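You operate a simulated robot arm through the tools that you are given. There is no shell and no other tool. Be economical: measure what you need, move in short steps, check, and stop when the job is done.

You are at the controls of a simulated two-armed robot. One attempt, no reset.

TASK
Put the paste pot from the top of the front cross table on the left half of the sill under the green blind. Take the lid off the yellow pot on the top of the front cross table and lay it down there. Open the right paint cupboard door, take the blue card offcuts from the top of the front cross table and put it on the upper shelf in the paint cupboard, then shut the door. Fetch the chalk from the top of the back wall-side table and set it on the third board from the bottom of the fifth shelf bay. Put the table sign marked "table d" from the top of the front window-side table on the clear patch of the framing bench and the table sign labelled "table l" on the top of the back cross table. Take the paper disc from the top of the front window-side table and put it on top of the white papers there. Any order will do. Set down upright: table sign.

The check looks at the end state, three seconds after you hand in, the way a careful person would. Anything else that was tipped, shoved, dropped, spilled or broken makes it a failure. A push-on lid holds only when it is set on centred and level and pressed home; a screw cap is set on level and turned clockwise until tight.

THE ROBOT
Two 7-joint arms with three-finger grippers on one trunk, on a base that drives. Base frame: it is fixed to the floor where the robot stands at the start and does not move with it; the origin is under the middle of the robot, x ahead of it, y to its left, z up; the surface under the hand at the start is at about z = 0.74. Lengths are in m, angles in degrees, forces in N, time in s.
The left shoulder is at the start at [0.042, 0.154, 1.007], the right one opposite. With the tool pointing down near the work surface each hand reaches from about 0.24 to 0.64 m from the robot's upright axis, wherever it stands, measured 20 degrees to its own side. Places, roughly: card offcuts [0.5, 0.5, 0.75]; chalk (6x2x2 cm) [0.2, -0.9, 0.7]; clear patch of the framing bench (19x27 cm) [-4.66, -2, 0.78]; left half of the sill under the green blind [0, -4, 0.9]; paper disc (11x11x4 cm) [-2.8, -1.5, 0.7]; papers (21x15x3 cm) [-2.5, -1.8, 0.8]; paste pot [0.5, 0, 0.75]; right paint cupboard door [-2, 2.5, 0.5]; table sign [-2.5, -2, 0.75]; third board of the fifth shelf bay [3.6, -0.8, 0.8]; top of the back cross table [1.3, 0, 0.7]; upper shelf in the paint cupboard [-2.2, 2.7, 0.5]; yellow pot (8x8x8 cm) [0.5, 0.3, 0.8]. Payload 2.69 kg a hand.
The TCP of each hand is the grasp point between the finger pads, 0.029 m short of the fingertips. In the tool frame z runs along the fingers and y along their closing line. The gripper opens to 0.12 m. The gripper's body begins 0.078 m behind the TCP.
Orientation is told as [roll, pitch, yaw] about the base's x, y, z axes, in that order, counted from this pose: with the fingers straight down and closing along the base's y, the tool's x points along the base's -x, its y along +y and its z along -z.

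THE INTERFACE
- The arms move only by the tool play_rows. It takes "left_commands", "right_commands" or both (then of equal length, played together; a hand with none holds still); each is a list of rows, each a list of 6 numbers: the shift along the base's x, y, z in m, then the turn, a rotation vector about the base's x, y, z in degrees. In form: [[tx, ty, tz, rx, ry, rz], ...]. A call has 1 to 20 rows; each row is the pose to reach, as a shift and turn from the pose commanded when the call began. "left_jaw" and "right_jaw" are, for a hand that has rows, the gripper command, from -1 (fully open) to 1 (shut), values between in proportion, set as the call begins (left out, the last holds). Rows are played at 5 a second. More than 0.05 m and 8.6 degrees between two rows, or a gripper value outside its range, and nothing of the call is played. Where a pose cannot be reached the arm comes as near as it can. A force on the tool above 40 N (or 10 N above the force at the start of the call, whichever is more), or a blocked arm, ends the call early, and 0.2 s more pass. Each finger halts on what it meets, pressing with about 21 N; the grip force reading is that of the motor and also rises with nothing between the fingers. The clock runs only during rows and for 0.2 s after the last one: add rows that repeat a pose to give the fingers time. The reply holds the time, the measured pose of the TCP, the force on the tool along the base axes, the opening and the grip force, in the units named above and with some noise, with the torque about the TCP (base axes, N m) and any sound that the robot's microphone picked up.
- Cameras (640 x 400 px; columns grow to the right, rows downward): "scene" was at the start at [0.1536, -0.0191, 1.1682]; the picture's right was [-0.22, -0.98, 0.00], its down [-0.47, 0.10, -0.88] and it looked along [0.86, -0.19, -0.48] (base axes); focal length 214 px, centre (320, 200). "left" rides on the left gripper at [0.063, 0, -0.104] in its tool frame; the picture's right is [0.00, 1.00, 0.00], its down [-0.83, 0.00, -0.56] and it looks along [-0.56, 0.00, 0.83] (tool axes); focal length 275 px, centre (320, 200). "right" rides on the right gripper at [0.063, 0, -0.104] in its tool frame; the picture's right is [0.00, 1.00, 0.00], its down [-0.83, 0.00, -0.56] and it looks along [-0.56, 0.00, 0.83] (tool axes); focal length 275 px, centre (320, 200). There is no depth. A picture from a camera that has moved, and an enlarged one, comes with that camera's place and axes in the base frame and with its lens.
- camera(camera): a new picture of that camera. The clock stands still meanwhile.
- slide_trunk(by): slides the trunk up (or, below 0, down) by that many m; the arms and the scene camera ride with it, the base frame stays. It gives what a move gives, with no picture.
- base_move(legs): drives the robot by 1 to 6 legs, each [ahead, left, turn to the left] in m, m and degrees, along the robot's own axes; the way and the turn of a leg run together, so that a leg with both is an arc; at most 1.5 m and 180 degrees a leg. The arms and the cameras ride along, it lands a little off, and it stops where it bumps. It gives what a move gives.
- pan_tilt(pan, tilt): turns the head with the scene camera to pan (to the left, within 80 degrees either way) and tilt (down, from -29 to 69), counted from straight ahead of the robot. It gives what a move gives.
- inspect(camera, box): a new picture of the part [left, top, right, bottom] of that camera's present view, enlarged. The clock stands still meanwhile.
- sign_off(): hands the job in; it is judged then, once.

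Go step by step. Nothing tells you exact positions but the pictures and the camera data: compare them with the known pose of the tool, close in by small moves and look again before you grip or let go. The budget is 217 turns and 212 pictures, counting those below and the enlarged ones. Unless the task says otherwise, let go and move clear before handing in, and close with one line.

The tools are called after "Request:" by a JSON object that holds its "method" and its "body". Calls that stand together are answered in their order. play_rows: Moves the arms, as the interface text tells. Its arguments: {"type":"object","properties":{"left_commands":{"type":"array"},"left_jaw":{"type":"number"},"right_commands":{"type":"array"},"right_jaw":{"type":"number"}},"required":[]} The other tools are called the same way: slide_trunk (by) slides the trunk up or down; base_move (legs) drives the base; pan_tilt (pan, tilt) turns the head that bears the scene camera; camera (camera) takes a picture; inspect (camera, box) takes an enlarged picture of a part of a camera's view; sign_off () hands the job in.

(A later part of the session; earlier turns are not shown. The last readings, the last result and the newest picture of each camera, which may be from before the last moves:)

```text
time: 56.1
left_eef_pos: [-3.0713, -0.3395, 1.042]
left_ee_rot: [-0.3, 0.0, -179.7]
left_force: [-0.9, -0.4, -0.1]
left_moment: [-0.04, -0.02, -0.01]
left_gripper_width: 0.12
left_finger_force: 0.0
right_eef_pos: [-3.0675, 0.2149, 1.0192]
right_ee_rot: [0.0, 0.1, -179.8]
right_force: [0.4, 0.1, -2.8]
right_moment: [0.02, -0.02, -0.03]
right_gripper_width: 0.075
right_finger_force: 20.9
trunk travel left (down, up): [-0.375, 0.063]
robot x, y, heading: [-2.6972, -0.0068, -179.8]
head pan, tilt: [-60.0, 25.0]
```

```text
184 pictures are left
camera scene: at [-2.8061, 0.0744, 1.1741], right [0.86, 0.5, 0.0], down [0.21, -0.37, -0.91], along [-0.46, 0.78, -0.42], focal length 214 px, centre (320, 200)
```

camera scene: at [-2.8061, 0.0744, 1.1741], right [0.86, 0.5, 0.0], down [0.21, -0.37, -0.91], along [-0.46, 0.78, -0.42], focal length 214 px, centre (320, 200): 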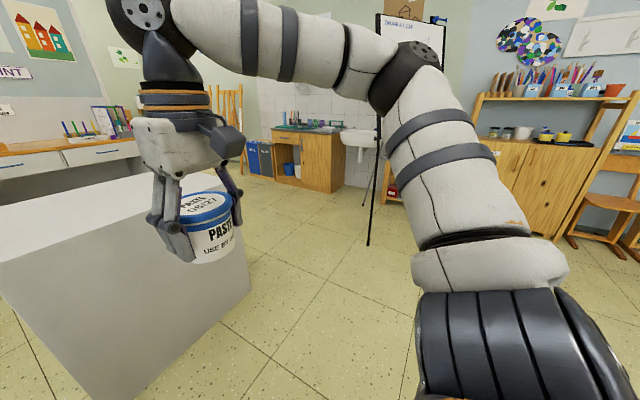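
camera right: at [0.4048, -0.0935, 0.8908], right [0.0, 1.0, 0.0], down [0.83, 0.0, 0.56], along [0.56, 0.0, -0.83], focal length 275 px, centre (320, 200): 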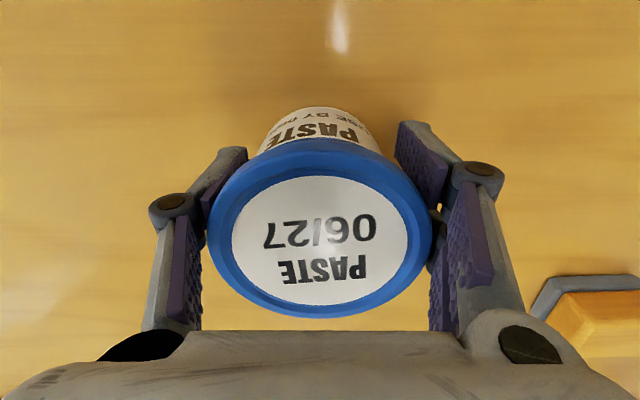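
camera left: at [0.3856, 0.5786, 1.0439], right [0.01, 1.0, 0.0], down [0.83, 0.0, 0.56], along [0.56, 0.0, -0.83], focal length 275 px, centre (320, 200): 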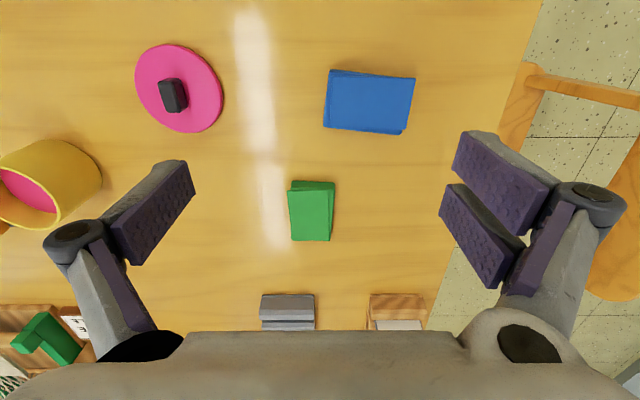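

The table block ends at x≈-3.07 and a white cabinet has its corner at about (-3.75, 0). I'll pass through the gap and turn toward the windows.

Request:
{"method": "base_move", "body": {"legs": [[0.85, 0.5, 0], [0, 0, 90], [0.6, -0.15, 0]]}}

Request:
{"method": "pan_tilt", "body": {"pan": 0, "tilt": 25}}

Request:
{"method": "camera", "body": {"camera": "scene"}}

Request:
{"method": "pan_tilt", "body": {"pan": 55, "tilt": 25}}

Request:
{"method": "camera", "body": {"camera": "scene"}}

Request:
{"method": "pan_tilt", "body": {"pan": -50, "tilt": 25}}

Request:
{"method": "camera", "body": {"camera": "scene"}}

```text
time: 68.0
left_eef_pos: [-3.383, -1.472, 1.0422]
left_ee_rot: [-0.4, 0.3, -91.1]
left_force: [0.2, 0.7, 0.4]
left_moment: [0.02, 0.05, 0.0]
left_gripper_width: 0.1198
left_finger_force: 0.1
right_eef_pos: [-3.9383, -1.4529, 1.0188]
right_ee_rot: [0.1, -0.1, -91.2]
right_force: [0.3, -0.8, -3.6]
right_moment: [0.07, 0.01, 0.02]
right_gripper_width: 0.0749
right_finger_force: 21.0
trunk travel left (down, up): [-0.375, 0.063]
robot x, y, heading: [-3.7066, -1.088, -91.3]
head pan, tilt: [-60.0, 25.0]
```

```text
time: 69.3
left_eef_pos: [-3.3816, -1.4713, 1.0421]
left_ee_rot: [-0.3, 0.1, -91.1]
left_force: [-0.5, 0.4, 0.8]
left_moment: [0.01, 0.0, 0.0]
left_gripper_width: 0.1199
left_finger_force: 0.0
right_eef_pos: [-3.9379, -1.453, 1.0184]
right_ee_rot: [0.0, 0.0, -91.2]
right_force: [0.4, -0.4, -3.3]
right_moment: [0.04, 0.0, 0.02]
right_gripper_width: 0.0749
right_finger_force: 21.2
trunk travel left (down, up): [-0.375, 0.063]
robot x, y, heading: [-3.7041, -1.0902, -91.3]
head pan, tilt: [0.0, 25.0]
```

```text
183 pictures are left
camera scene: at [-3.7087, -1.2447, 1.1741], right [-1.0, 0.02, 0.0], down [0.01, 0.42, -0.91], along [-0.02, -0.91, -0.42], focal length 214 px, centre (320, 200)
```

scene: 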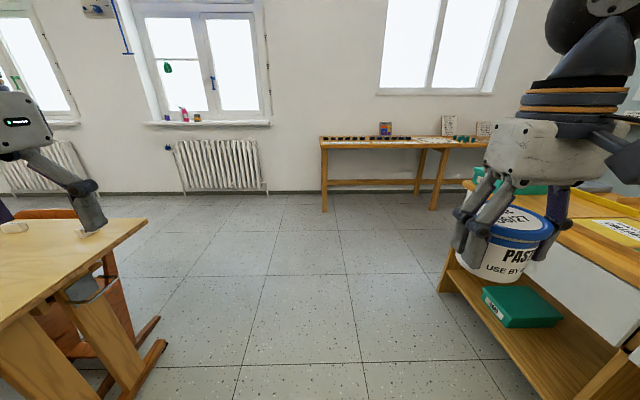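

```text
time: 70.6
left_eef_pos: [-3.3803, -1.472, 1.0413]
left_ee_rot: [-0.6, 0.0, -90.9]
left_force: [-0.2, 0.4, -0.1]
left_moment: [-0.01, 0.0, 0.01]
left_gripper_width: 0.1199
left_finger_force: 0.1
right_eef_pos: [-3.9371, -1.4542, 1.0191]
right_ee_rot: [-0.1, 0.0, -91.2]
right_force: [-0.7, -0.8, -3.1]
right_moment: [0.06, 0.01, -0.02]
right_gripper_width: 0.075
right_finger_force: 21.5
trunk travel left (down, up): [-0.375, 0.063]
robot x, y, heading: [-3.7059, -1.0896, -91.0]
head pan, tilt: [55.0, 25.0]
```

```text
182 pictures are left
camera scene: at [-3.6875, -1.2429, 1.1756], right [-0.98, -0.21, 0.0], down [-0.08, 0.4, -0.91], along [0.19, -0.89, -0.41], focal length 214 px, centre (320, 200)
```

scene: 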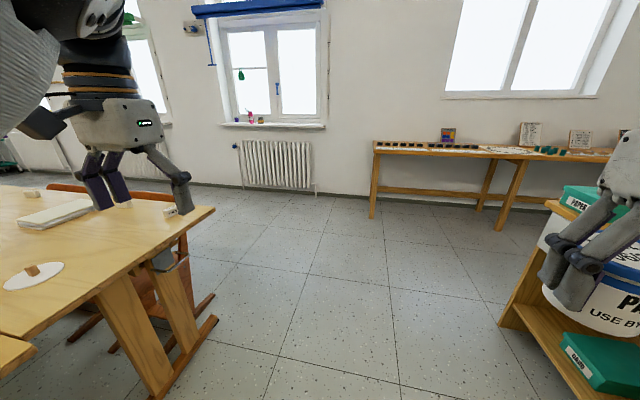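

```text
time: 72.4
left_eef_pos: [-3.3817, -1.4707, 1.0415]
left_ee_rot: [-0.4, 0.0, -91.1]
left_force: [-0.2, 0.6, 0.3]
left_moment: [0.0, 0.04, 0.01]
left_gripper_width: 0.1201
left_finger_force: 0.0
right_eef_pos: [-3.9371, -1.4524, 1.018]
right_ee_rot: [-0.1, 0.0, -91.2]
right_force: [0.9, -0.4, -3.6]
right_moment: [0.02, 0.04, 0.01]
right_gripper_width: 0.0748
right_finger_force: 20.8
trunk travel left (down, up): [-0.375, 0.063]
robot x, y, heading: [-3.7012, -1.0883, -91.2]
head pan, tilt: [-50.0, 25.0]
```

```text
181 pictures are left
camera scene: at [-3.7784, -1.2103, 1.1741], right [-0.63, 0.78, 0.0], down [0.33, 0.27, -0.91], along [-0.71, -0.57, -0.42], focal length 214 px, centre (320, 200)
```

scene: 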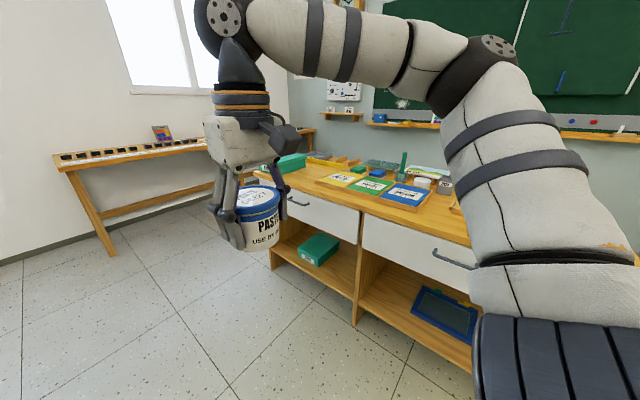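

The corridor to the windows is clear, and the disc, papers and signs are visible on the table end at left. I'll drive into the corridor and turn to face along it.

Request:
{"method": "base_move", "body": {"legs": [[1.3, 0, 0], [0.45, 0.1, 0], [0, 0, 90]]}}

Request:
{"method": "pan_tilt", "body": {"pan": 0, "tilt": 20}}

Request:
{"method": "camera", "body": {"camera": "scene"}}

```text
time: 85.1
left_eef_pos: [-3.2505, -2.5108, 1.0423]
left_ee_rot: [-0.4, 0.1, -0.6]
left_force: [-0.4, -0.1, 0.2]
left_moment: [0.02, -0.03, 0.0]
left_gripper_width: 0.12
left_finger_force: 0.0
right_eef_pos: [-3.2637, -3.066, 1.0176]
right_ee_rot: [0.0, 0.1, -0.7]
right_force: [0.2, 0.1, -4.0]
right_moment: [-0.01, 0.06, 0.0]
right_gripper_width: 0.0748
right_finger_force: 20.8
trunk travel left (down, up): [-0.375, 0.063]
robot x, y, heading: [-3.6275, -2.8389, -0.8]
head pan, tilt: [-50.0, 25.0]
```

```text
time: 86.3
left_eef_pos: [-3.2498, -2.511, 1.0416]
left_ee_rot: [-0.3, 0.2, -0.6]
left_force: [-0.6, 0.6, -0.1]
left_moment: [0.0, 0.01, -0.01]
left_gripper_width: 0.1201
left_finger_force: 0.2
right_eef_pos: [-3.2635, -3.0669, 1.0184]
right_ee_rot: [-0.1, 0.0, -0.7]
right_force: [-0.2, 0.9, -3.7]
right_moment: [0.0, 0.08, 0.02]
right_gripper_width: 0.0747
right_finger_force: 21.3
trunk travel left (down, up): [-0.375, 0.063]
robot x, y, heading: [-3.6312, -2.8381, -0.6]
head pan, tilt: [0.0, 20.0]
```

```text
180 pictures are left
camera scene: at [-3.4719, -2.8401, 1.1822], right [-0.01, -1.0, 0.0], down [-0.34, 0.0, -0.94], along [0.94, -0.01, -0.34], focal length 214 px, centre (320, 200)
```

scene: 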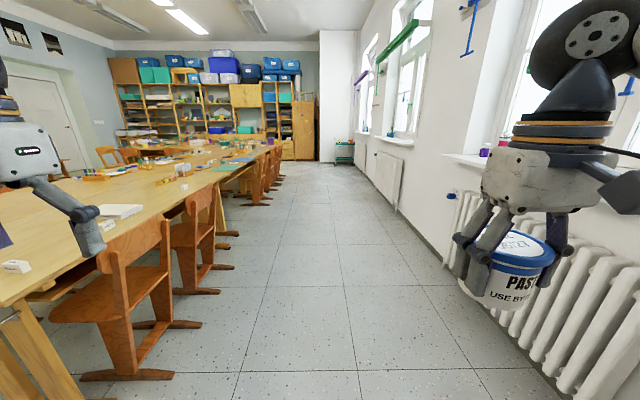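

The corridor is clear, with chairs out to y≈-2.2 and radiators at y≈-3.9. I'll drive along it to the green window and turn to face it.

Request:
{"method": "base_move", "body": {"legs": [[1.5, 0, 0.5], [1.5, 0, 0], [0.6, 0, 0], [0, 0, -90]]}}

Request:
{"method": "pan_tilt", "body": {"pan": 0, "tilt": 20}}

Request:
{"method": "camera", "body": {"camera": "scene"}}

```text
time: 107.6
left_eef_pos: [0.3132, -3.27, 1.0422]
left_ee_rot: [-0.3, 0.1, -89.5]
left_force: [0.1, -0.6, -0.6]
left_moment: [-0.01, -0.01, 0.0]
left_gripper_width: 0.12
left_finger_force: 0.0
right_eef_pos: [-0.2413, -3.2672, 1.018]
right_ee_rot: [0.0, 0.0, -89.5]
right_force: [0.2, 0.3, -4.2]
right_moment: [0.05, -0.01, -0.03]
right_gripper_width: 0.075
right_finger_force: 21.1
trunk travel left (down, up): [-0.375, 0.063]
robot x, y, heading: [-0.0201, -2.8967, -89.6]
head pan, tilt: [0.0, 20.0]
```

```text
time: 108.2
left_eef_pos: [0.314, -3.2714, 1.0438]
left_ee_rot: [-0.4, 0.1, -89.4]
left_force: [-0.2, 0.5, -0.3]
left_moment: [0.0, -0.04, 0.02]
left_gripper_width: 0.1199
left_finger_force: 0.0
right_eef_pos: [-0.2429, -3.2687, 1.0189]
right_ee_rot: [0.0, 0.1, -89.6]
right_force: [0.5, 0.3, -3.1]
right_moment: [0.06, 0.04, 0.0]
right_gripper_width: 0.0751
right_finger_force: 21.0
trunk travel left (down, up): [-0.375, 0.063]
robot x, y, heading: [-0.0236, -2.8969, -89.5]
head pan, tilt: [0.0, 20.0]
```

```text
179 pictures are left
camera scene: at [-0.0194, -3.0541, 1.1822], right [-1.0, -0.01, 0.0], down [0.0, 0.34, -0.94], along [0.01, -0.94, -0.34], focal length 214 px, centre (320, 200)
```

scene: 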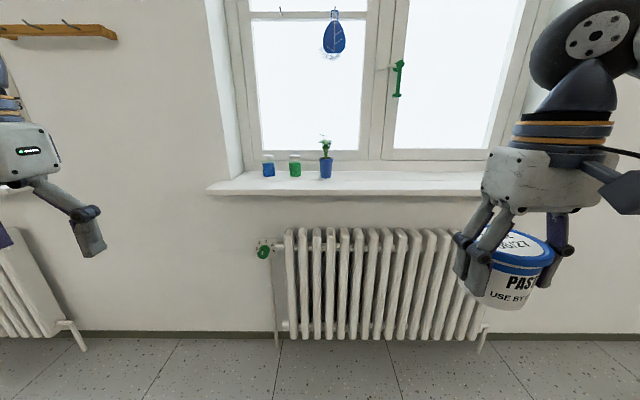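

The sill has three small items in its left half (a plant near x≈-0.03), with free space around x≈-0.13. The front edge is near y≈-3.97 and z≈0.9. I'll drive closer and look.

Request:
{"method": "base_move", "body": {"legs": [[0.55, 0.06, -0.5]]}}

Request:
{"method": "pan_tilt", "body": {"pan": 0, "tilt": 25}}

Request:
{"method": "camera", "body": {"camera": "scene"}}

Request:
{"method": "camera", "body": {"camera": "right"}}

Request:
{"method": "pan_tilt", "body": {"pan": -40, "tilt": 15}}

Request:
{"method": "camera", "body": {"camera": "scene"}}

```text
time: 111.4
left_eef_pos: [0.3744, -3.8309, 1.0429]
left_ee_rot: [-0.3, 0.1, -89.8]
left_force: [-0.2, -0.6, 0.1]
left_moment: [0.07, 0.0, -0.01]
left_gripper_width: 0.1198
left_finger_force: 0.1
right_eef_pos: [-0.1815, -3.8256, 1.0176]
right_ee_rot: [0.0, 0.0, -89.9]
right_force: [-0.2, -0.1, -3.2]
right_moment: [0.07, 0.0, -0.02]
right_gripper_width: 0.075
right_finger_force: 20.4
trunk travel left (down, up): [-0.375, 0.063]
robot x, y, heading: [0.042, -3.457, -89.9]
head pan, tilt: [0.0, 20.0]
```

```text
time: 112.0
left_eef_pos: [0.3738, -3.8297, 1.0434]
left_ee_rot: [-0.2, 0.0, -89.8]
left_force: [0.9, 0.2, -0.8]
left_moment: [-0.01, 0.0, -0.01]
left_gripper_width: 0.1197
left_finger_force: 0.1
right_eef_pos: [-0.1816, -3.8246, 1.0185]
right_ee_rot: [-0.1, 0.0, -89.9]
right_force: [0.4, -0.7, -3.5]
right_moment: [0.08, -0.01, 0.0]
right_gripper_width: 0.0749
right_finger_force: 20.6
trunk travel left (down, up): [-0.375, 0.063]
robot x, y, heading: [0.0413, -3.4545, -90.1]
head pan, tilt: [0.0, 25.0]
```

```text
178 pictures are left
camera scene: at [0.0416, -3.6107, 1.1742], right [-1.0, 0.0, 0.0], down [0.0, 0.42, -0.91], along [0.0, -0.91, -0.42], focal length 214 px, centre (320, 200)
```

scene: 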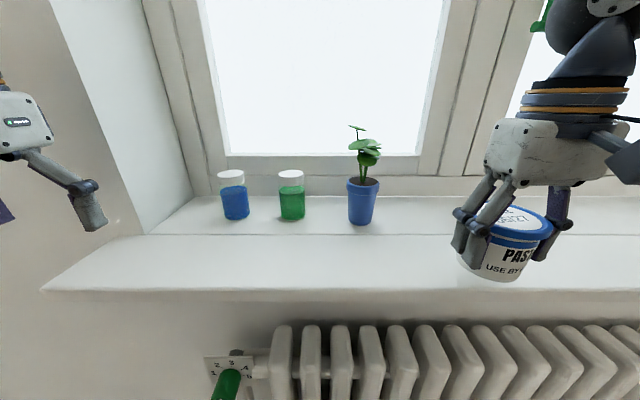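

```text
177 pictures are left
camera right: at [-0.1827, -3.7615, 1.1223], right [1.0, 0.01, 0.0], down [0.0, -0.83, 0.56], along [0.0, -0.56, -0.83], focal length 275 px, centre (320, 200)
```

right: 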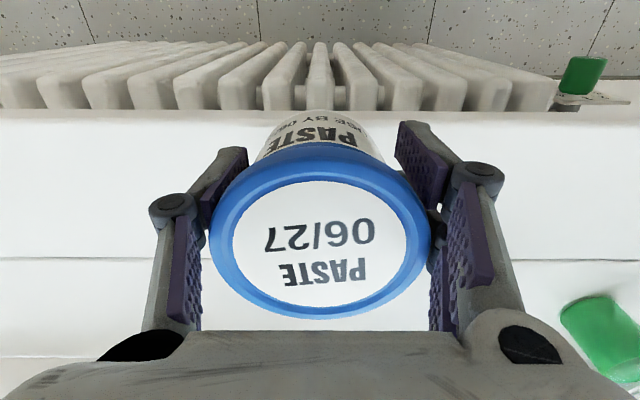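

```text
time: 113.1
left_eef_pos: [0.375, -3.8293, 1.042]
left_ee_rot: [-0.4, 0.2, -89.8]
left_force: [-0.3, 0.7, 0.0]
left_moment: [0.0, -0.05, 0.0]
left_gripper_width: 0.1199
left_finger_force: 0.0
right_eef_pos: [-0.1813, -3.8242, 1.0194]
right_ee_rot: [0.0, 0.1, -89.8]
right_force: [-0.8, 0.6, -3.3]
right_moment: [0.04, 0.01, -0.03]
right_gripper_width: 0.075
right_finger_force: 20.8
trunk travel left (down, up): [-0.375, 0.063]
robot x, y, heading: [0.0426, -3.4576, -89.7]
head pan, tilt: [-40.0, 15.0]
```

```text
176 pictures are left
camera scene: at [-0.0184, -3.5903, 1.1904], right [-0.77, 0.64, 0.0], down [0.17, 0.2, -0.97], along [-0.62, -0.74, -0.26], focal length 214 px, centre (320, 200)
```

scene: 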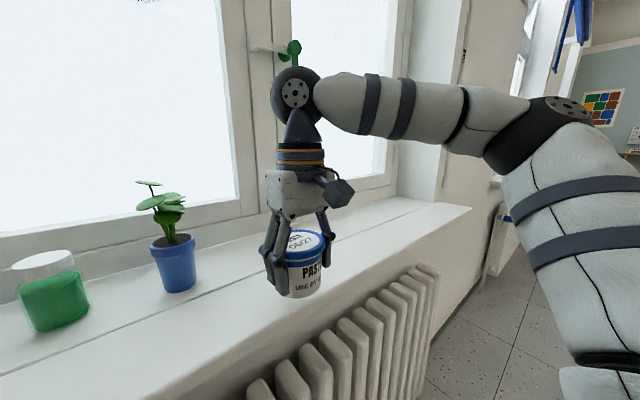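

The sill spans about x -1.15 to 0.49 with its front edge at y≈-3.84, and the pot will fit on the front board at (-0.14, -3.92). I'll move the pot over and lower it until near contact.

Request:
{"method": "play_rows", "body": {"right_commands": [[0.02, -0.04, 0, 0, 0, 0], [0.04, -0.08, 0, 0, 0, 0], [0.04, -0.098, 0, 0, 0, 0], [0.04, -0.098, -0.03, 0, 0, 0], [0.04, -0.098, -0.055, 0, 0, 0], [0.04, -0.098, -0.06, 0, 0, 0]]}}

Request:
{"method": "inspect", "body": {"camera": "scene", "box": [120, 150, 400, 325]}}

Request:
{"method": "camera", "body": {"camera": "right"}}

```text
time: 114.3
left_eef_pos: [0.374, -3.8284, 1.0423]
left_ee_rot: [-0.4, 0.0, -89.7]
left_force: [-0.5, -0.6, -0.1]
left_moment: [0.01, -0.02, 0.01]
left_gripper_width: 0.1201
left_finger_force: 0.1
right_eef_pos: [-0.1394, -3.9231, 0.9851]
right_ee_rot: [0.3, -1.5, -90.1]
right_force: [-0.9, 7.9, 19.6]
right_moment: [-0.21, 0.28, -0.14]
right_gripper_width: 0.0771
right_finger_force: 21.3
trunk travel left (down, up): [-0.375, 0.063]
robot x, y, heading: [0.0386, -3.453, -89.7]
head pan, tilt: [-40.0, 15.0]
stopped in row 5 (right hand): the force on the tool passed its limit at 76 N (the readings are from after the stop); the commanded pose is now the measured one
```

```text
2.29 times, centred on (260, 238) of scene
camera zoom: at [-0.0181, -3.5883, 1.191], right [-0.77, 0.64, 0.0], down [0.17, 0.2, -0.97], along [-0.62, -0.74, -0.26], focal length 490 px, centre (457, 114)
```

zoom: 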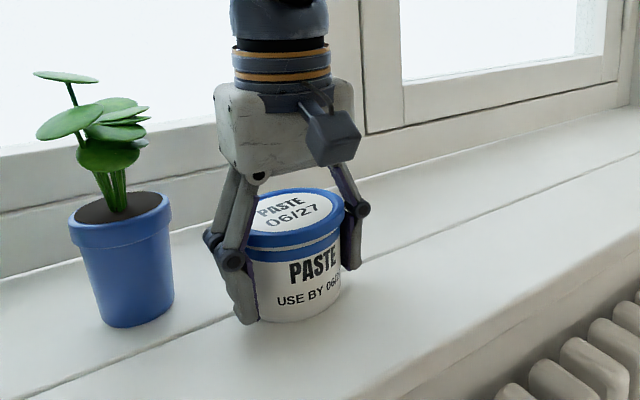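

```text
174 pictures are left
camera right: at [-0.142, -3.8581, 1.0882], right [1.0, 0.0, 0.01], down [0.0, -0.82, 0.58], along [0.01, -0.58, -0.82], focal length 275 px, centre (320, 200)
```

right: 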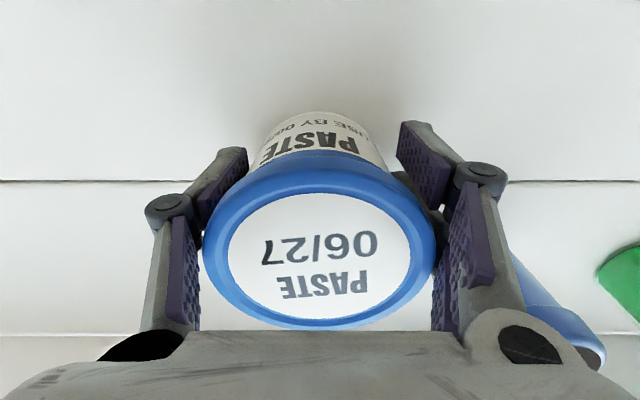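

The sill top is higher than estimated (≈0.938), so the pot is already touching. I'll lift slightly, shift 2.5 cm toward the front so it clears the seam, and lower gently.

Request:
{"method": "play_rows", "body": {"right_commands": [[0, 0, 0.006, 0, 0, 0], [0, 0.0, 0.012, 0, 1.5, 0], [0, 0.025, 0.012, 0, 1.5, 0], [0, 0.025, 0.008, 0, 1.5, 0], [0, 0.025, 0.004, 0, 1.5, 0]]}}

Request:
{"method": "inspect", "body": {"camera": "scene", "box": [180, 180, 380, 305]}}

```text
time: 115.5
left_eef_pos: [0.3738, -3.8305, 1.0423]
left_ee_rot: [-0.3, 0.1, -89.9]
left_force: [-0.3, 0.3, 0.8]
left_moment: [0.01, 0.03, 0.04]
left_gripper_width: 0.12
left_finger_force: 0.1
right_eef_pos: [-0.1424, -3.9016, 0.9867]
right_ee_rot: [-1.2, -1.2, -90.1]
right_force: [-1.0, 0.0, 1.2]
right_moment: [-0.07, -0.1, -0.01]
right_gripper_width: 0.0768
right_finger_force: 21.3
trunk travel left (down, up): [-0.375, 0.063]
robot x, y, heading: [0.0406, -3.4567, -89.9]
head pan, tilt: [-40.0, 15.0]
```

```text
3.20 times, centred on (280, 242) of scene
camera zoom: at [-0.0185, -3.59, 1.1905], right [-0.77, 0.64, 0.0], down [0.17, 0.2, -0.97], along [-0.62, -0.74, -0.26], focal length 686 px, centre (448, 64)
```

zoom: 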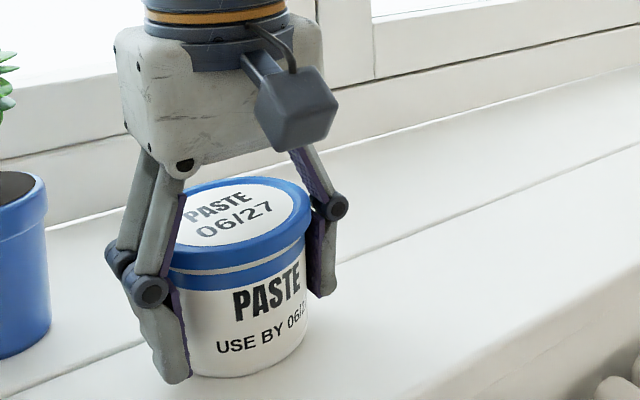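

The pot is barely touching with a slight tilt. I'll level it, press down a millimetre or two, and release with a limited opening to stay clear of the plant.

Request:
{"method": "play_rows", "body": {"right_commands": [[0, 0, 0, 1.2, -1.2, 0], [0, 0, -0.002, 1.2, -1.2, 0], [0, 0, -0.003, 1.2, -1.2, 0]]}}

Request:
{"method": "play_rows", "body": {"right_commands": [[0, 0, 0, 0, 0, 0], [0, 0, 0, 0, 0, 0]], "right_jaw": -0.75}}

Request:
{"method": "inspect", "body": {"camera": "scene", "box": [180, 180, 380, 305]}}

```text
time: 116.3
left_eef_pos: [0.3734, -3.8292, 1.043]
left_ee_rot: [-0.3, 0.0, -89.7]
left_force: [0.8, -0.3, -0.6]
left_moment: [-0.01, 0.03, 0.03]
left_gripper_width: 0.1204
left_finger_force: 0.0
right_eef_pos: [-0.1417, -3.8996, 0.9858]
right_ee_rot: [0.1, -0.2, -90.1]
right_force: [-5.4, 1.8, 22.5]
right_moment: [-0.87, -0.29, -0.18]
right_gripper_width: 0.0768
right_finger_force: 20.9
trunk travel left (down, up): [-0.375, 0.063]
robot x, y, heading: [0.0433, -3.4546, -89.8]
head pan, tilt: [-40.0, 15.0]
```

```text
time: 116.9
left_eef_pos: [0.3743, -3.8308, 1.0422]
left_ee_rot: [-0.4, 0.1, -89.9]
left_force: [-0.3, 0.1, 0.4]
left_moment: [-0.01, 0.02, 0.0]
left_gripper_width: 0.1202
left_finger_force: 0.0
right_eef_pos: [-0.142, -3.9003, 0.9833]
right_ee_rot: [-0.1, 0.1, -90.0]
right_force: [-0.2, -0.5, 0.0]
right_moment: [-0.02, -0.01, -0.01]
right_gripper_width: 0.105
right_finger_force: 0.0
trunk travel left (down, up): [-0.375, 0.063]
robot x, y, heading: [0.0398, -3.4536, -89.8]
head pan, tilt: [-40.0, 15.0]
```

```text
3.20 times, centred on (280, 242) of scene
camera zoom: at [-0.0184, -3.5904, 1.1903], right [-0.77, 0.64, 0.0], down [0.17, 0.2, -0.97], along [-0.62, -0.74, -0.26], focal length 686 px, centre (448, 64)
```

zoom: 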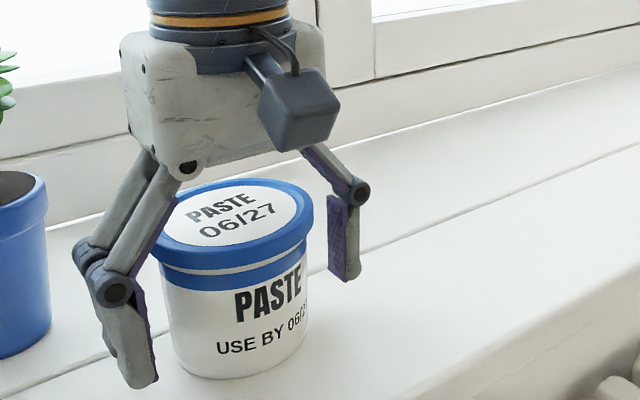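

Released cleanly. I'll raise the hand, then back off from the sill.

Request:
{"method": "play_rows", "body": {"right_commands": [[0, 0, 0.04, 0, 0, 0], [0, 0, 0.085, 0, 0, 0], [0, 0, 0.12, 0, 0, 0], [0, 0.04, 0.12, 0, 0, 0], [0, 0.08, 0.12, 0, 0, 0]]}}

Request:
{"method": "base_move", "body": {"legs": [[-0.5, 0, 0], [0, 0, -90]]}}

Request:
{"method": "pan_tilt", "body": {"pan": 70, "tilt": 10}}

Request:
{"method": "camera", "body": {"camera": "scene"}}

Request:
{"method": "pan_tilt", "body": {"pan": -30, "tilt": 20}}

Request:
{"method": "camera", "body": {"camera": "scene"}}

```text
time: 118.1
left_eef_pos: [0.3731, -3.8293, 1.0419]
left_ee_rot: [-0.3, 0.1, -89.8]
left_force: [-0.3, -0.4, 1.1]
left_moment: [-0.05, 0.04, 0.01]
left_gripper_width: 0.12
left_finger_force: 0.1
right_eef_pos: [-0.142, -3.82, 1.1053]
right_ee_rot: [-0.2, 0.0, -90.1]
right_force: [-0.4, 0.2, -0.9]
right_moment: [0.02, 0.03, 0.01]
right_gripper_width: 0.1053
right_finger_force: 0.1
trunk travel left (down, up): [-0.375, 0.063]
robot x, y, heading: [0.043, -3.458, -89.8]
head pan, tilt: [-40.0, 15.0]
```

```text
time: 125.0
left_eef_pos: [-0.3516, -3.2599, 1.0421]
left_ee_rot: [-0.2, 0.0, 176.3]
left_force: [-0.6, 0.0, -0.1]
left_moment: [-0.01, -0.02, -0.01]
left_gripper_width: 0.1197
left_finger_force: 0.1
right_eef_pos: [-0.3081, -2.7457, 1.1052]
right_ee_rot: [-0.2, 0.1, 176.1]
right_force: [-0.2, 0.4, 0.4]
right_moment: [0.03, -0.01, -0.01]
right_gripper_width: 0.1049
right_finger_force: 0.0
trunk travel left (down, up): [-0.375, 0.063]
robot x, y, heading: [0.0437, -2.9537, 176.0]
head pan, tilt: [-40.0, 15.0]
```

```text
time: 126.8
left_eef_pos: [-0.3518, -3.2591, 1.0417]
left_ee_rot: [-0.3, 0.1, 176.3]
left_force: [-0.5, -0.5, -0.3]
left_moment: [-0.04, 0.02, 0.0]
left_gripper_width: 0.12
left_finger_force: 0.0
right_eef_pos: [-0.3076, -2.7449, 1.104]
right_ee_rot: [-0.1, 0.0, 176.1]
right_force: [0.3, 0.8, -0.4]
right_moment: [0.02, 0.04, 0.01]
right_gripper_width: 0.1052
right_finger_force: 0.1
trunk travel left (down, up): [-0.375, 0.063]
robot x, y, heading: [0.0503, -2.9515, 176.4]
head pan, tilt: [70.0, 10.0]
```

```text
171 pictures are left
camera scene: at [-0.0559, -3.0319, 1.1985], right [-0.91, 0.4, 0.0], down [0.07, 0.16, -0.98], along [-0.4, -0.9, -0.17], focal length 214 px, centre (320, 200)
```

scene: 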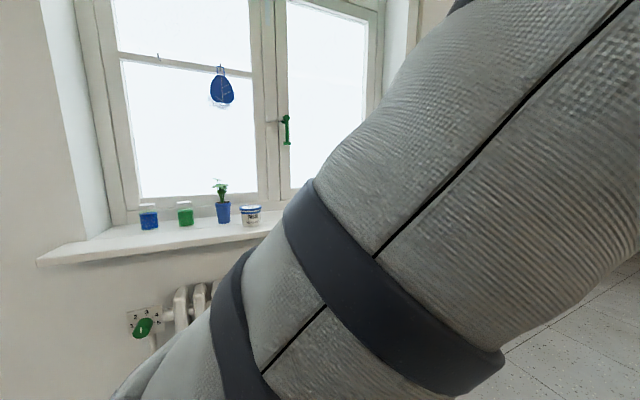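

```text
time: 128.6
left_eef_pos: [-0.3521, -3.2596, 1.0418]
left_ee_rot: [-0.3, 0.0, 176.3]
left_force: [0.0, 0.0, -0.8]
left_moment: [-0.02, 0.0, 0.01]
left_gripper_width: 0.1199
left_finger_force: 0.1
right_eef_pos: [-0.3065, -2.7457, 1.104]
right_ee_rot: [-0.1, 0.1, 176.1]
right_force: [-0.8, -0.2, 0.5]
right_moment: [-0.02, -0.04, 0.02]
right_gripper_width: 0.1052
right_finger_force: 0.1
trunk travel left (down, up): [-0.375, 0.063]
robot x, y, heading: [0.0489, -2.953, 176.2]
head pan, tilt: [-30.0, 20.0]
```

```text
170 pictures are left
camera scene: at [-0.0957, -2.8951, 1.1823], right [0.56, 0.83, 0.0], down [0.28, -0.19, -0.94], along [-0.78, 0.52, -0.34], focal length 214 px, centre (320, 200)
```

scene: 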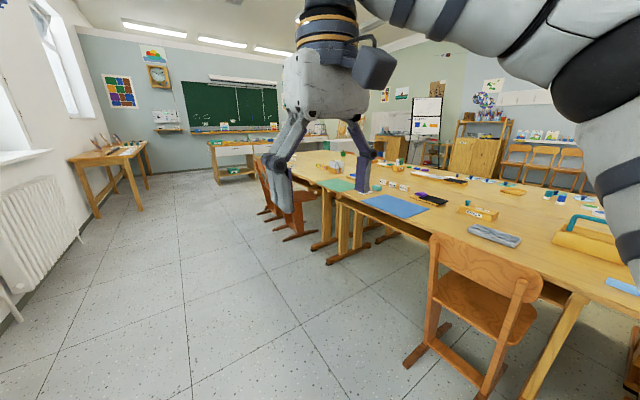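

The paste pot stands well on the sill. Next I'll drive back along the corridor to look at the window-side table from its window side.

Request:
{"method": "base_move", "body": {"legs": [[0, 0, 4], [1.5, 0, 0], [1.15, 0, 0], [0, 0, -90]]}}

Request:
{"method": "pan_tilt", "body": {"pan": 0, "tilt": 35}}

Request:
{"method": "camera", "body": {"camera": "scene"}}

```text
time: 145.8
left_eef_pos: [-2.9488, -2.6558, 1.0417]
left_ee_rot: [-0.2, 0.1, 91.8]
left_force: [0.7, 0.4, 1.1]
left_moment: [0.01, -0.01, 0.02]
left_gripper_width: 0.12
left_finger_force: 0.0
right_eef_pos: [-2.4332, -2.6488, 1.1046]
right_ee_rot: [-0.2, 0.1, 91.6]
right_force: [-0.7, 0.4, -1.0]
right_moment: [0.01, 0.01, -0.01]
right_gripper_width: 0.1052
right_finger_force: 0.1
trunk travel left (down, up): [-0.375, 0.063]
robot x, y, heading: [-2.6053, -3.0185, 91.8]
head pan, tilt: [-30.0, 20.0]
```

```text
time: 146.7
left_eef_pos: [-2.9482, -2.6551, 1.0419]
left_ee_rot: [-0.3, 0.1, 91.9]
left_force: [0.5, -1.0, -0.8]
left_moment: [-0.01, -0.01, 0.01]
left_gripper_width: 0.1201
left_finger_force: 0.1
right_eef_pos: [-2.4326, -2.6494, 1.1054]
right_ee_rot: [-0.1, 0.1, 91.8]
right_force: [-0.2, 0.7, 0.0]
right_moment: [0.01, 0.01, 0.01]
right_gripper_width: 0.105
right_finger_force: 0.1
trunk travel left (down, up): [-0.375, 0.063]
robot x, y, heading: [-2.6026, -3.0195, 91.9]
head pan, tilt: [0.0, 35.0]
```

```text
169 pictures are left
camera scene: at [-2.6074, -2.8667, 1.1584], right [1.0, 0.03, 0.0], down [0.02, -0.57, -0.82], along [-0.02, 0.82, -0.57], focal length 214 px, centre (320, 200)
```

scene: 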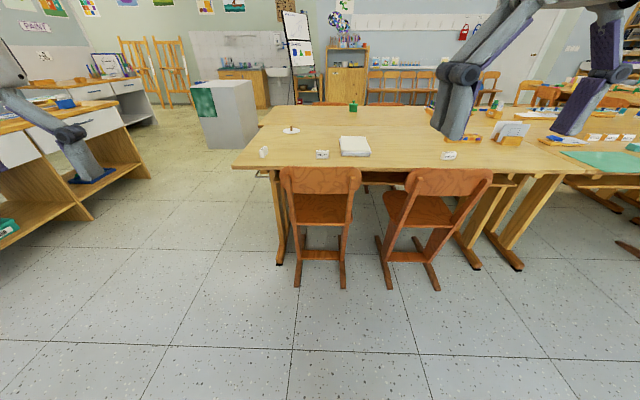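

Three small signs, the papers and the disc are visible with two chairs in front. I'll enlarge to read the signs.

Request:
{"method": "inspect", "body": {"camera": "scene", "box": [240, 100, 400, 200]}}

Request:
{"method": "inspect", "body": {"camera": "scene", "box": [400, 100, 560, 200]}}

Request:
{"method": "inspect", "body": {"camera": "scene", "box": [290, 138, 370, 188]}}

```text
4.00 times, centred on (320, 150) of scene
camera zoom: at [-2.6074, -2.8667, 1.1584], right [1.0, 0.03, 0.0], down [0.02, -0.57, -0.82], along [-0.02, 0.82, -0.57], focal length 858 px, centre (320, 400)
```

zoom: 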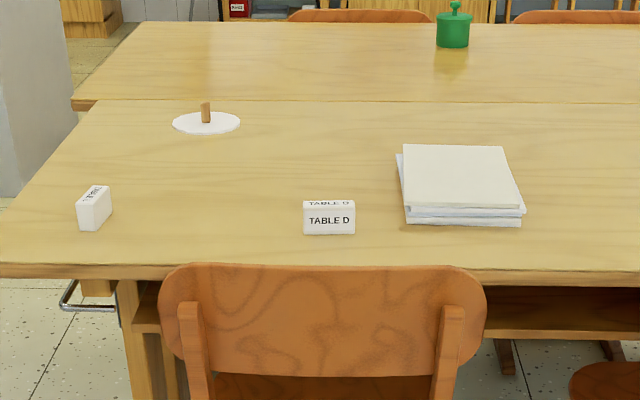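

```text
4.00 times, centred on (480, 150) of scene
camera zoom: at [-2.6074, -2.8667, 1.1584], right [1.0, 0.03, 0.0], down [0.02, -0.57, -0.82], along [-0.02, 0.82, -0.57], focal length 858 px, centre (-320, 400)
```

zoom: 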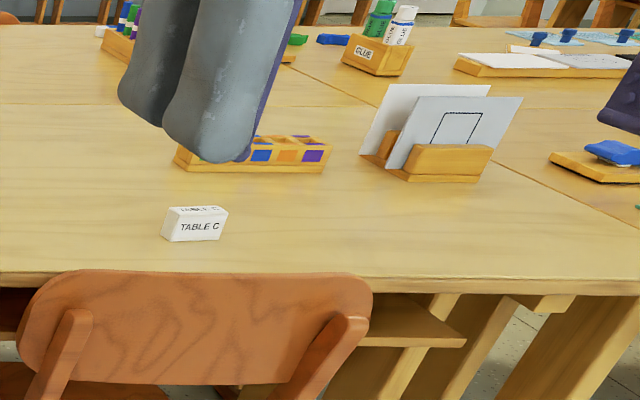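

```text
8.00 times, centred on (330, 163) of scene
camera zoom: at [-2.6074, -2.8667, 1.1584], right [1.0, 0.03, 0.0], down [0.02, -0.57, -0.82], along [-0.02, 0.82, -0.57], focal length 1716 px, centre (240, 496)
```

zoom: 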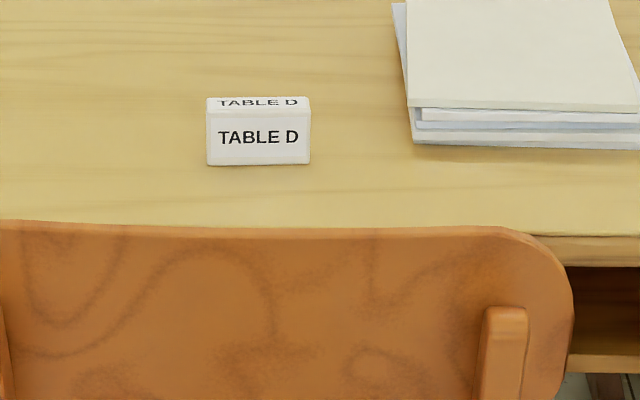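

Request:
{"method": "inspect", "body": {"camera": "scene", "box": [256, 142, 276, 162]}}

Request:
{"method": "inspect", "body": {"camera": "scene", "box": [240, 170, 500, 300]}}

```text
16.00 times, centred on (266, 152) of scene
camera zoom: at [-2.6074, -2.8667, 1.1584], right [1.0, 0.03, 0.0], down [0.02, -0.57, -0.82], along [-0.02, 0.82, -0.57], focal length 3432 px, centre (1184, 968)
```

zoom: 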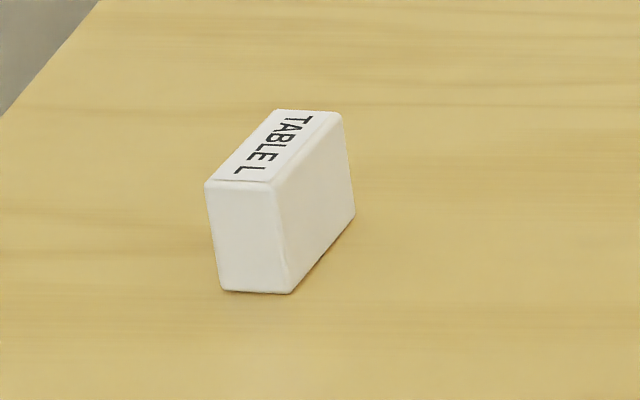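

```text
2.46 times, centred on (370, 235) of scene
camera zoom: at [-2.6074, -2.8667, 1.1584], right [1.0, 0.03, 0.0], down [0.02, -0.57, -0.82], along [-0.02, 0.82, -0.57], focal length 528 px, centre (197, 114)
```

zoom: 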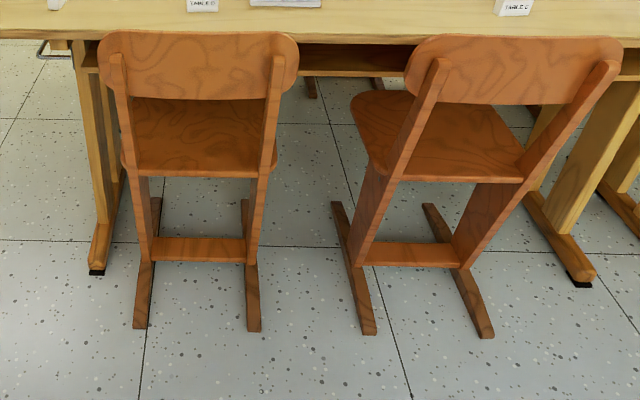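

Left sign is "TABLE L" at about (-2.905, -1.913), and "TABLE D" is at (-2.62, -1.917); chairs reach out to y≈-2.13. I'll stand at (-2.76, -2.46) to pick both signs, L with the left hand and D with the right.

Request:
{"method": "base_move", "body": {"legs": [[0, 0, -1.9], [0.54, 0.15, 0]]}}

Request:
{"method": "pan_tilt", "body": {"pan": 0, "tilt": 45}}

Request:
{"method": "camera", "body": {"camera": "scene"}}

Request:
{"method": "camera", "body": {"camera": "left"}}

Request:
{"method": "camera", "body": {"camera": "right"}}

```text
time: 150.3
left_eef_pos: [-3.082, -2.1033, 1.0425]
left_ee_rot: [-0.3, 0.1, 89.9]
left_force: [0.6, 0.5, -0.5]
left_moment: [0.0, -0.01, 0.02]
left_gripper_width: 0.1199
left_finger_force: 0.1
right_eef_pos: [-2.5684, -2.1165, 1.1037]
right_ee_rot: [-0.1, 0.1, 89.6]
right_force: [-0.6, -0.2, -0.6]
right_moment: [0.0, -0.01, -0.01]
right_gripper_width: 0.1046
right_finger_force: 0.1
trunk travel left (down, up): [-0.375, 0.063]
robot x, y, heading: [-2.7471, -2.4819, 89.7]
head pan, tilt: [0.0, 35.0]
```

```text
time: 151.1
left_eef_pos: [-3.083, -2.1047, 1.0422]
left_ee_rot: [-0.4, 0.2, 90.0]
left_force: [0.0, 0.2, -0.2]
left_moment: [-0.01, 0.0, 0.0]
left_gripper_width: 0.1199
left_finger_force: 0.1
right_eef_pos: [-2.5677, -2.1172, 1.1045]
right_ee_rot: [0.0, 0.1, 89.6]
right_force: [-0.1, 0.7, -0.4]
right_moment: [-0.01, 0.05, 0.02]
right_gripper_width: 0.1049
right_finger_force: 0.0
trunk travel left (down, up): [-0.375, 0.063]
robot x, y, heading: [-2.7494, -2.4814, 90.0]
head pan, tilt: [0.0, 45.0]
```

```text
163 pictures are left
camera scene: at [-2.7474, -2.3326, 1.1482], right [1.0, -0.02, 0.0], down [-0.02, -0.67, -0.75], along [0.02, 0.75, -0.67], focal length 214 px, centre (320, 200)
```

scene: 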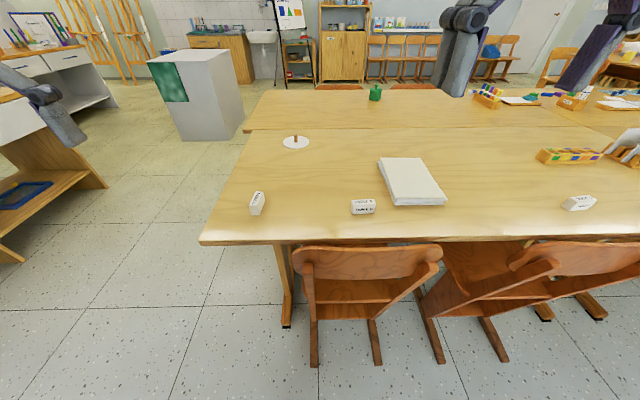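

```text
162 pictures are left
camera left: at [-3.0822, -2.168, 1.1458], right [-1.0, 0.0, -0.01], down [0.0, 0.83, 0.55], along [0.01, 0.55, -0.83], focal length 275 px, centre (320, 200)
```

left: 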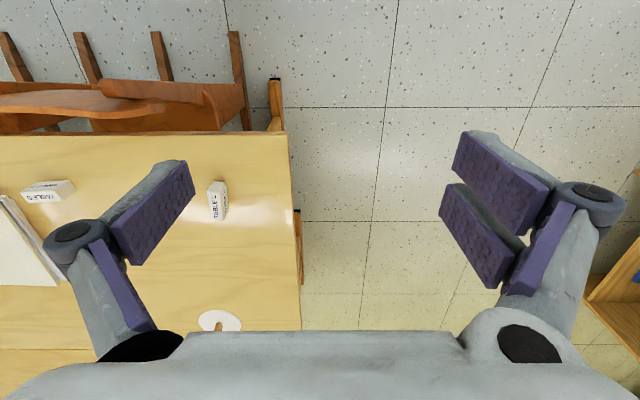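

```text
161 pictures are left
camera right: at [-2.5678, -2.1792, 1.2086], right [-1.0, 0.0, 0.0], down [0.0, 0.83, 0.55], along [0.0, 0.55, -0.83], focal length 275 px, centre (320, 200)
```

right: 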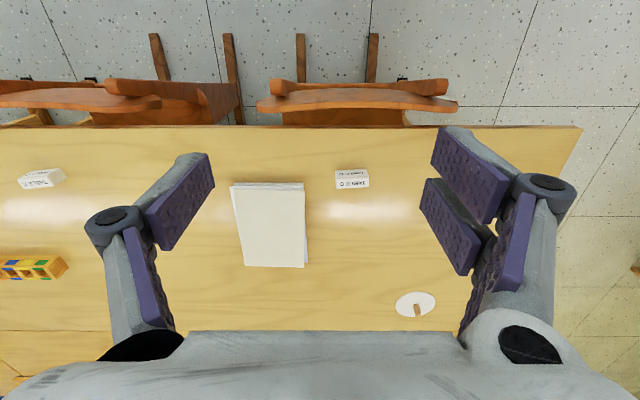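

L is at about (-2.906, -1.912) and D at (-2.625, -1.933). I'll bring both hands above them.

Request:
{"method": "play_rows", "body": {"left_commands": [[0.03, 0.03, -0.02, 0, 0, 0], [0.06, 0.06, -0.04, 0, 0, 0], [0.09, 0.1, -0.06, 0, 0, 0], [0.12, 0.14, -0.08, 0, 0, 0], [0.15, 0.17, -0.1, 0, 0, 0], [0.176, 0.192, -0.12, 0, 0, 0], [0.176, 0.192, -0.15, 0, 0, 0], [0.176, 0.192, -0.18, 0, 0, 0], [0.176, 0.192, -0.18, 0, 0, 0]], "right_commands": [[-0.01, 0.03, -0.02, 0, 0, 0], [-0.02, 0.06, -0.04, 0, 0, 0], [-0.03, 0.09, -0.07, 0, 0, 0], [-0.04, 0.12, -0.1, 0, 0, 0], [-0.05, 0.15, -0.13, 0, 0, 0], [-0.057, 0.184, -0.16, 0, 0, 0], [-0.057, 0.184, -0.2, 0, 0, 0], [-0.057, 0.184, -0.24, 0, 0, 0], [-0.057, 0.184, -0.24, 0, 0, 0]], "right_jaw": -1}}

Request:
{"method": "camera", "body": {"camera": "left"}}

Request:
{"method": "camera", "body": {"camera": "right"}}

```text
refused: row 3 steps farther than a row can; nothing moved
```

```text
160 pictures are left
camera left: at [-3.0822, -2.168, 1.1458], right [-1.0, 0.0, -0.01], down [0.0, 0.83, 0.55], along [0.01, 0.55, -0.83], focal length 275 px, centre (320, 200)
```

left: 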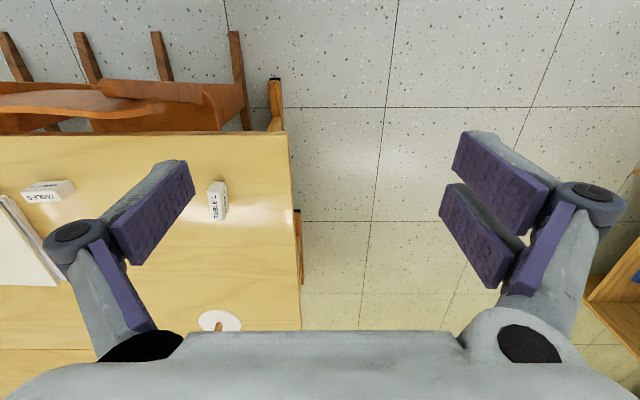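

```text
159 pictures are left
camera right: at [-2.5678, -2.1792, 1.2086], right [-1.0, 0.0, 0.0], down [0.0, 0.83, 0.55], along [0.0, 0.55, -0.83], focal length 275 px, centre (320, 200)
```

right: 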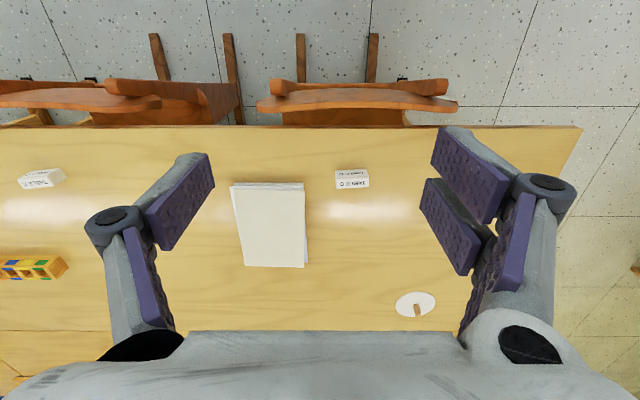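

Steps were too long; I'll resend with finer ones.

Request:
{"method": "play_rows", "body": {"left_commands": [[0.025, 0.027, -0.015, 0, 0, 0], [0.05, 0.054, -0.03, 0, 0, 0], [0.075, 0.082, -0.045, 0, 0, 0], [0.1, 0.109, -0.06, 0, 0, 0], [0.125, 0.137, -0.075, 0, 0, 0], [0.15, 0.164, -0.09, 0, 0, 0], [0.176, 0.192, -0.105, 0, 0, 0], [0.176, 0.192, -0.145, 0, 0, 0], [0.176, 0.192, -0.18, 0, 0, 0], [0.176, 0.192, -0.18, 0, 0, 0]], "right_commands": [[-0.008, 0.026, -0.02, 0, 0, 0], [-0.016, 0.053, -0.04, 0, 0, 0], [-0.024, 0.079, -0.06, 0, 0, 0], [-0.032, 0.105, -0.08, 0, 0, 0], [-0.04, 0.131, -0.11, 0, 0, 0], [-0.048, 0.158, -0.14, 0, 0, 0], [-0.057, 0.184, -0.17, 0, 0, 0], [-0.057, 0.184, -0.21, 0, 0, 0], [-0.057, 0.184, -0.24, 0, 0, 0], [-0.057, 0.184, -0.24, 0, 0, 0]], "right_jaw": -1}}

Request:
{"method": "camera", "body": {"camera": "left"}}

Request:
{"method": "camera", "body": {"camera": "right"}}

```text
time: 153.2
left_eef_pos: [-2.9061, -1.9152, 0.8628]
left_ee_rot: [-0.3, 0.2, 90.0]
left_force: [0.8, 0.2, -0.4]
left_moment: [0.04, 0.02, 0.01]
left_gripper_width: 0.1197
left_finger_force: 0.0
right_eef_pos: [-2.6238, -1.933, 0.8654]
right_ee_rot: [0.0, 0.2, 89.9]
right_force: [0.6, 0.5, 0.9]
right_moment: [0.02, -0.01, -0.01]
right_gripper_width: 0.12
right_finger_force: 0.2
trunk travel left (down, up): [-0.375, 0.063]
robot x, y, heading: [-2.7516, -2.4822, 89.8]
head pan, tilt: [0.0, 45.0]
```

```text
158 pictures are left
camera left: at [-2.9053, -1.978, 0.9668], right [-1.0, 0.01, -0.01], down [0.0, 0.83, 0.56], along [0.01, 0.56, -0.83], focal length 275 px, centre (320, 200)
```

left: 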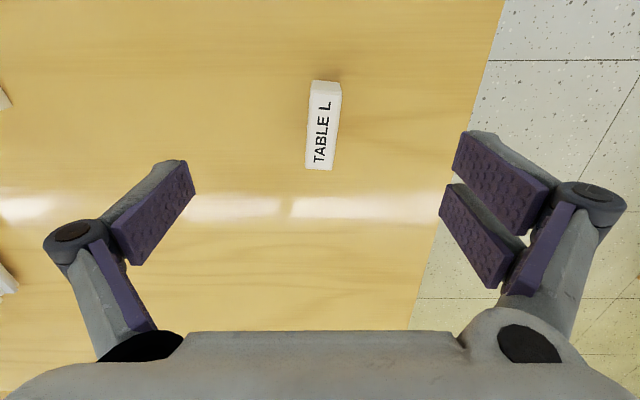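

```text
157 pictures are left
camera right: at [-2.6246, -1.9961, 0.9698], right [-1.0, 0.0, 0.0], down [0.0, 0.83, 0.55], along [0.0, 0.55, -0.83], focal length 275 px, centre (320, 200)
```

right: 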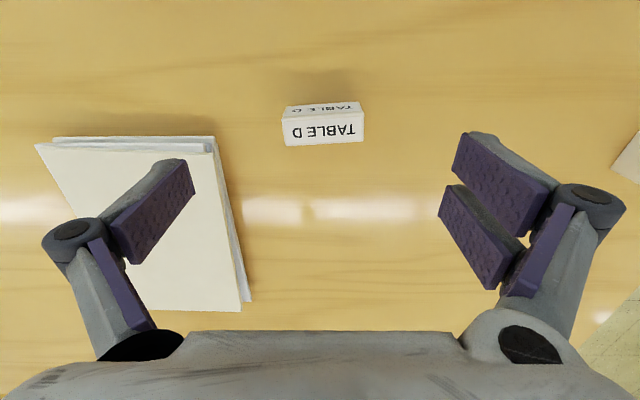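

Both hands are aligned with their signs. I'll narrow the right opening to stay off the papers, descend, and grip.

Request:
{"method": "play_rows", "body": {"left_commands": [[0, 0, 0, 0, 0, 0], [0, 0.001, -0.03, 0, 0, 0], [0, 0.001, -0.06, 0, 0, 0], [0, 0.001, -0.084, 0, 0, 0], [0, 0.001, -0.084, 0, 0, 0]], "right_commands": [[-0.003, 0.003, 0, 0, 0, 0], [-0.003, 0.003, -0.03, 0, 0, 0], [-0.003, 0.003, -0.06, 0, 0, 0], [-0.003, 0.003, -0.087, 0, 0, 0], [-0.003, 0.003, -0.087, 0, 0, 0]], "right_jaw": -0.45}}

Request:
{"method": "camera", "body": {"camera": "right"}}

Request:
{"method": "camera", "body": {"camera": "left"}}

```text
time: 154.4
left_eef_pos: [-2.9047, -1.9119, 0.7772]
left_ee_rot: [-0.3, 0.0, 89.8]
left_force: [-0.5, 1.0, -0.6]
left_moment: [0.0, 0.01, 0.02]
left_gripper_width: 0.1201
left_finger_force: 0.0
right_eef_pos: [-2.6274, -1.9291, 0.7762]
right_ee_rot: [-0.1, 0.1, 89.8]
right_force: [0.1, -0.2, -0.1]
right_moment: [-0.02, 0.04, 0.0]
right_gripper_width: 0.0868
right_finger_force: 0.1
trunk travel left (down, up): [-0.375, 0.063]
robot x, y, heading: [-2.7498, -2.4841, 89.9]
head pan, tilt: [0.0, 45.0]
```

```text
156 pictures are left
camera right: at [-2.628, -1.9924, 0.8811], right [-1.0, 0.0, 0.0], down [0.0, 0.83, 0.55], along [0.0, 0.55, -0.83], focal length 275 px, centre (320, 200)
```

right: 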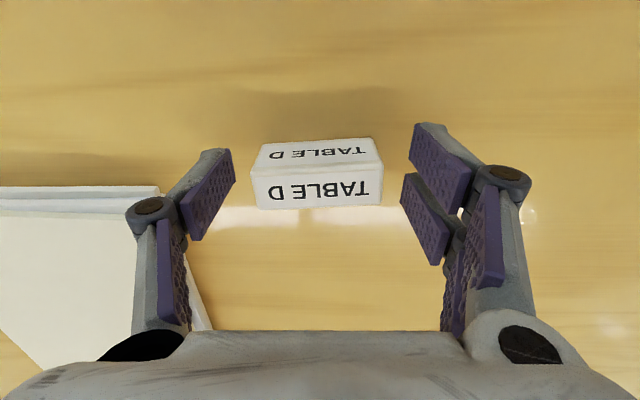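

```text
155 pictures are left
camera left: at [-2.9047, -1.976, 0.8818], right [-1.0, 0.01, -0.01], down [0.0, 0.83, 0.56], along [0.01, 0.56, -0.83], focal length 275 px, centre (320, 200)
```

left: 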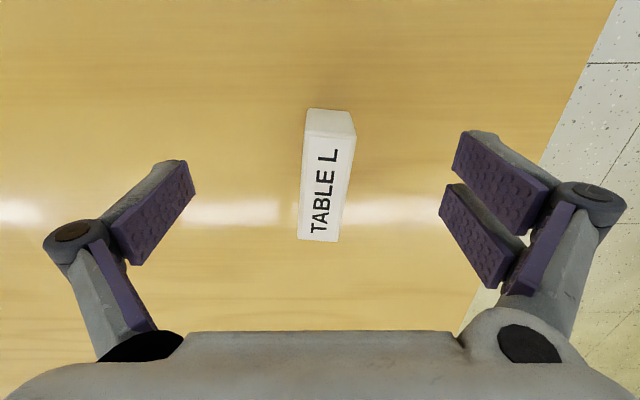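

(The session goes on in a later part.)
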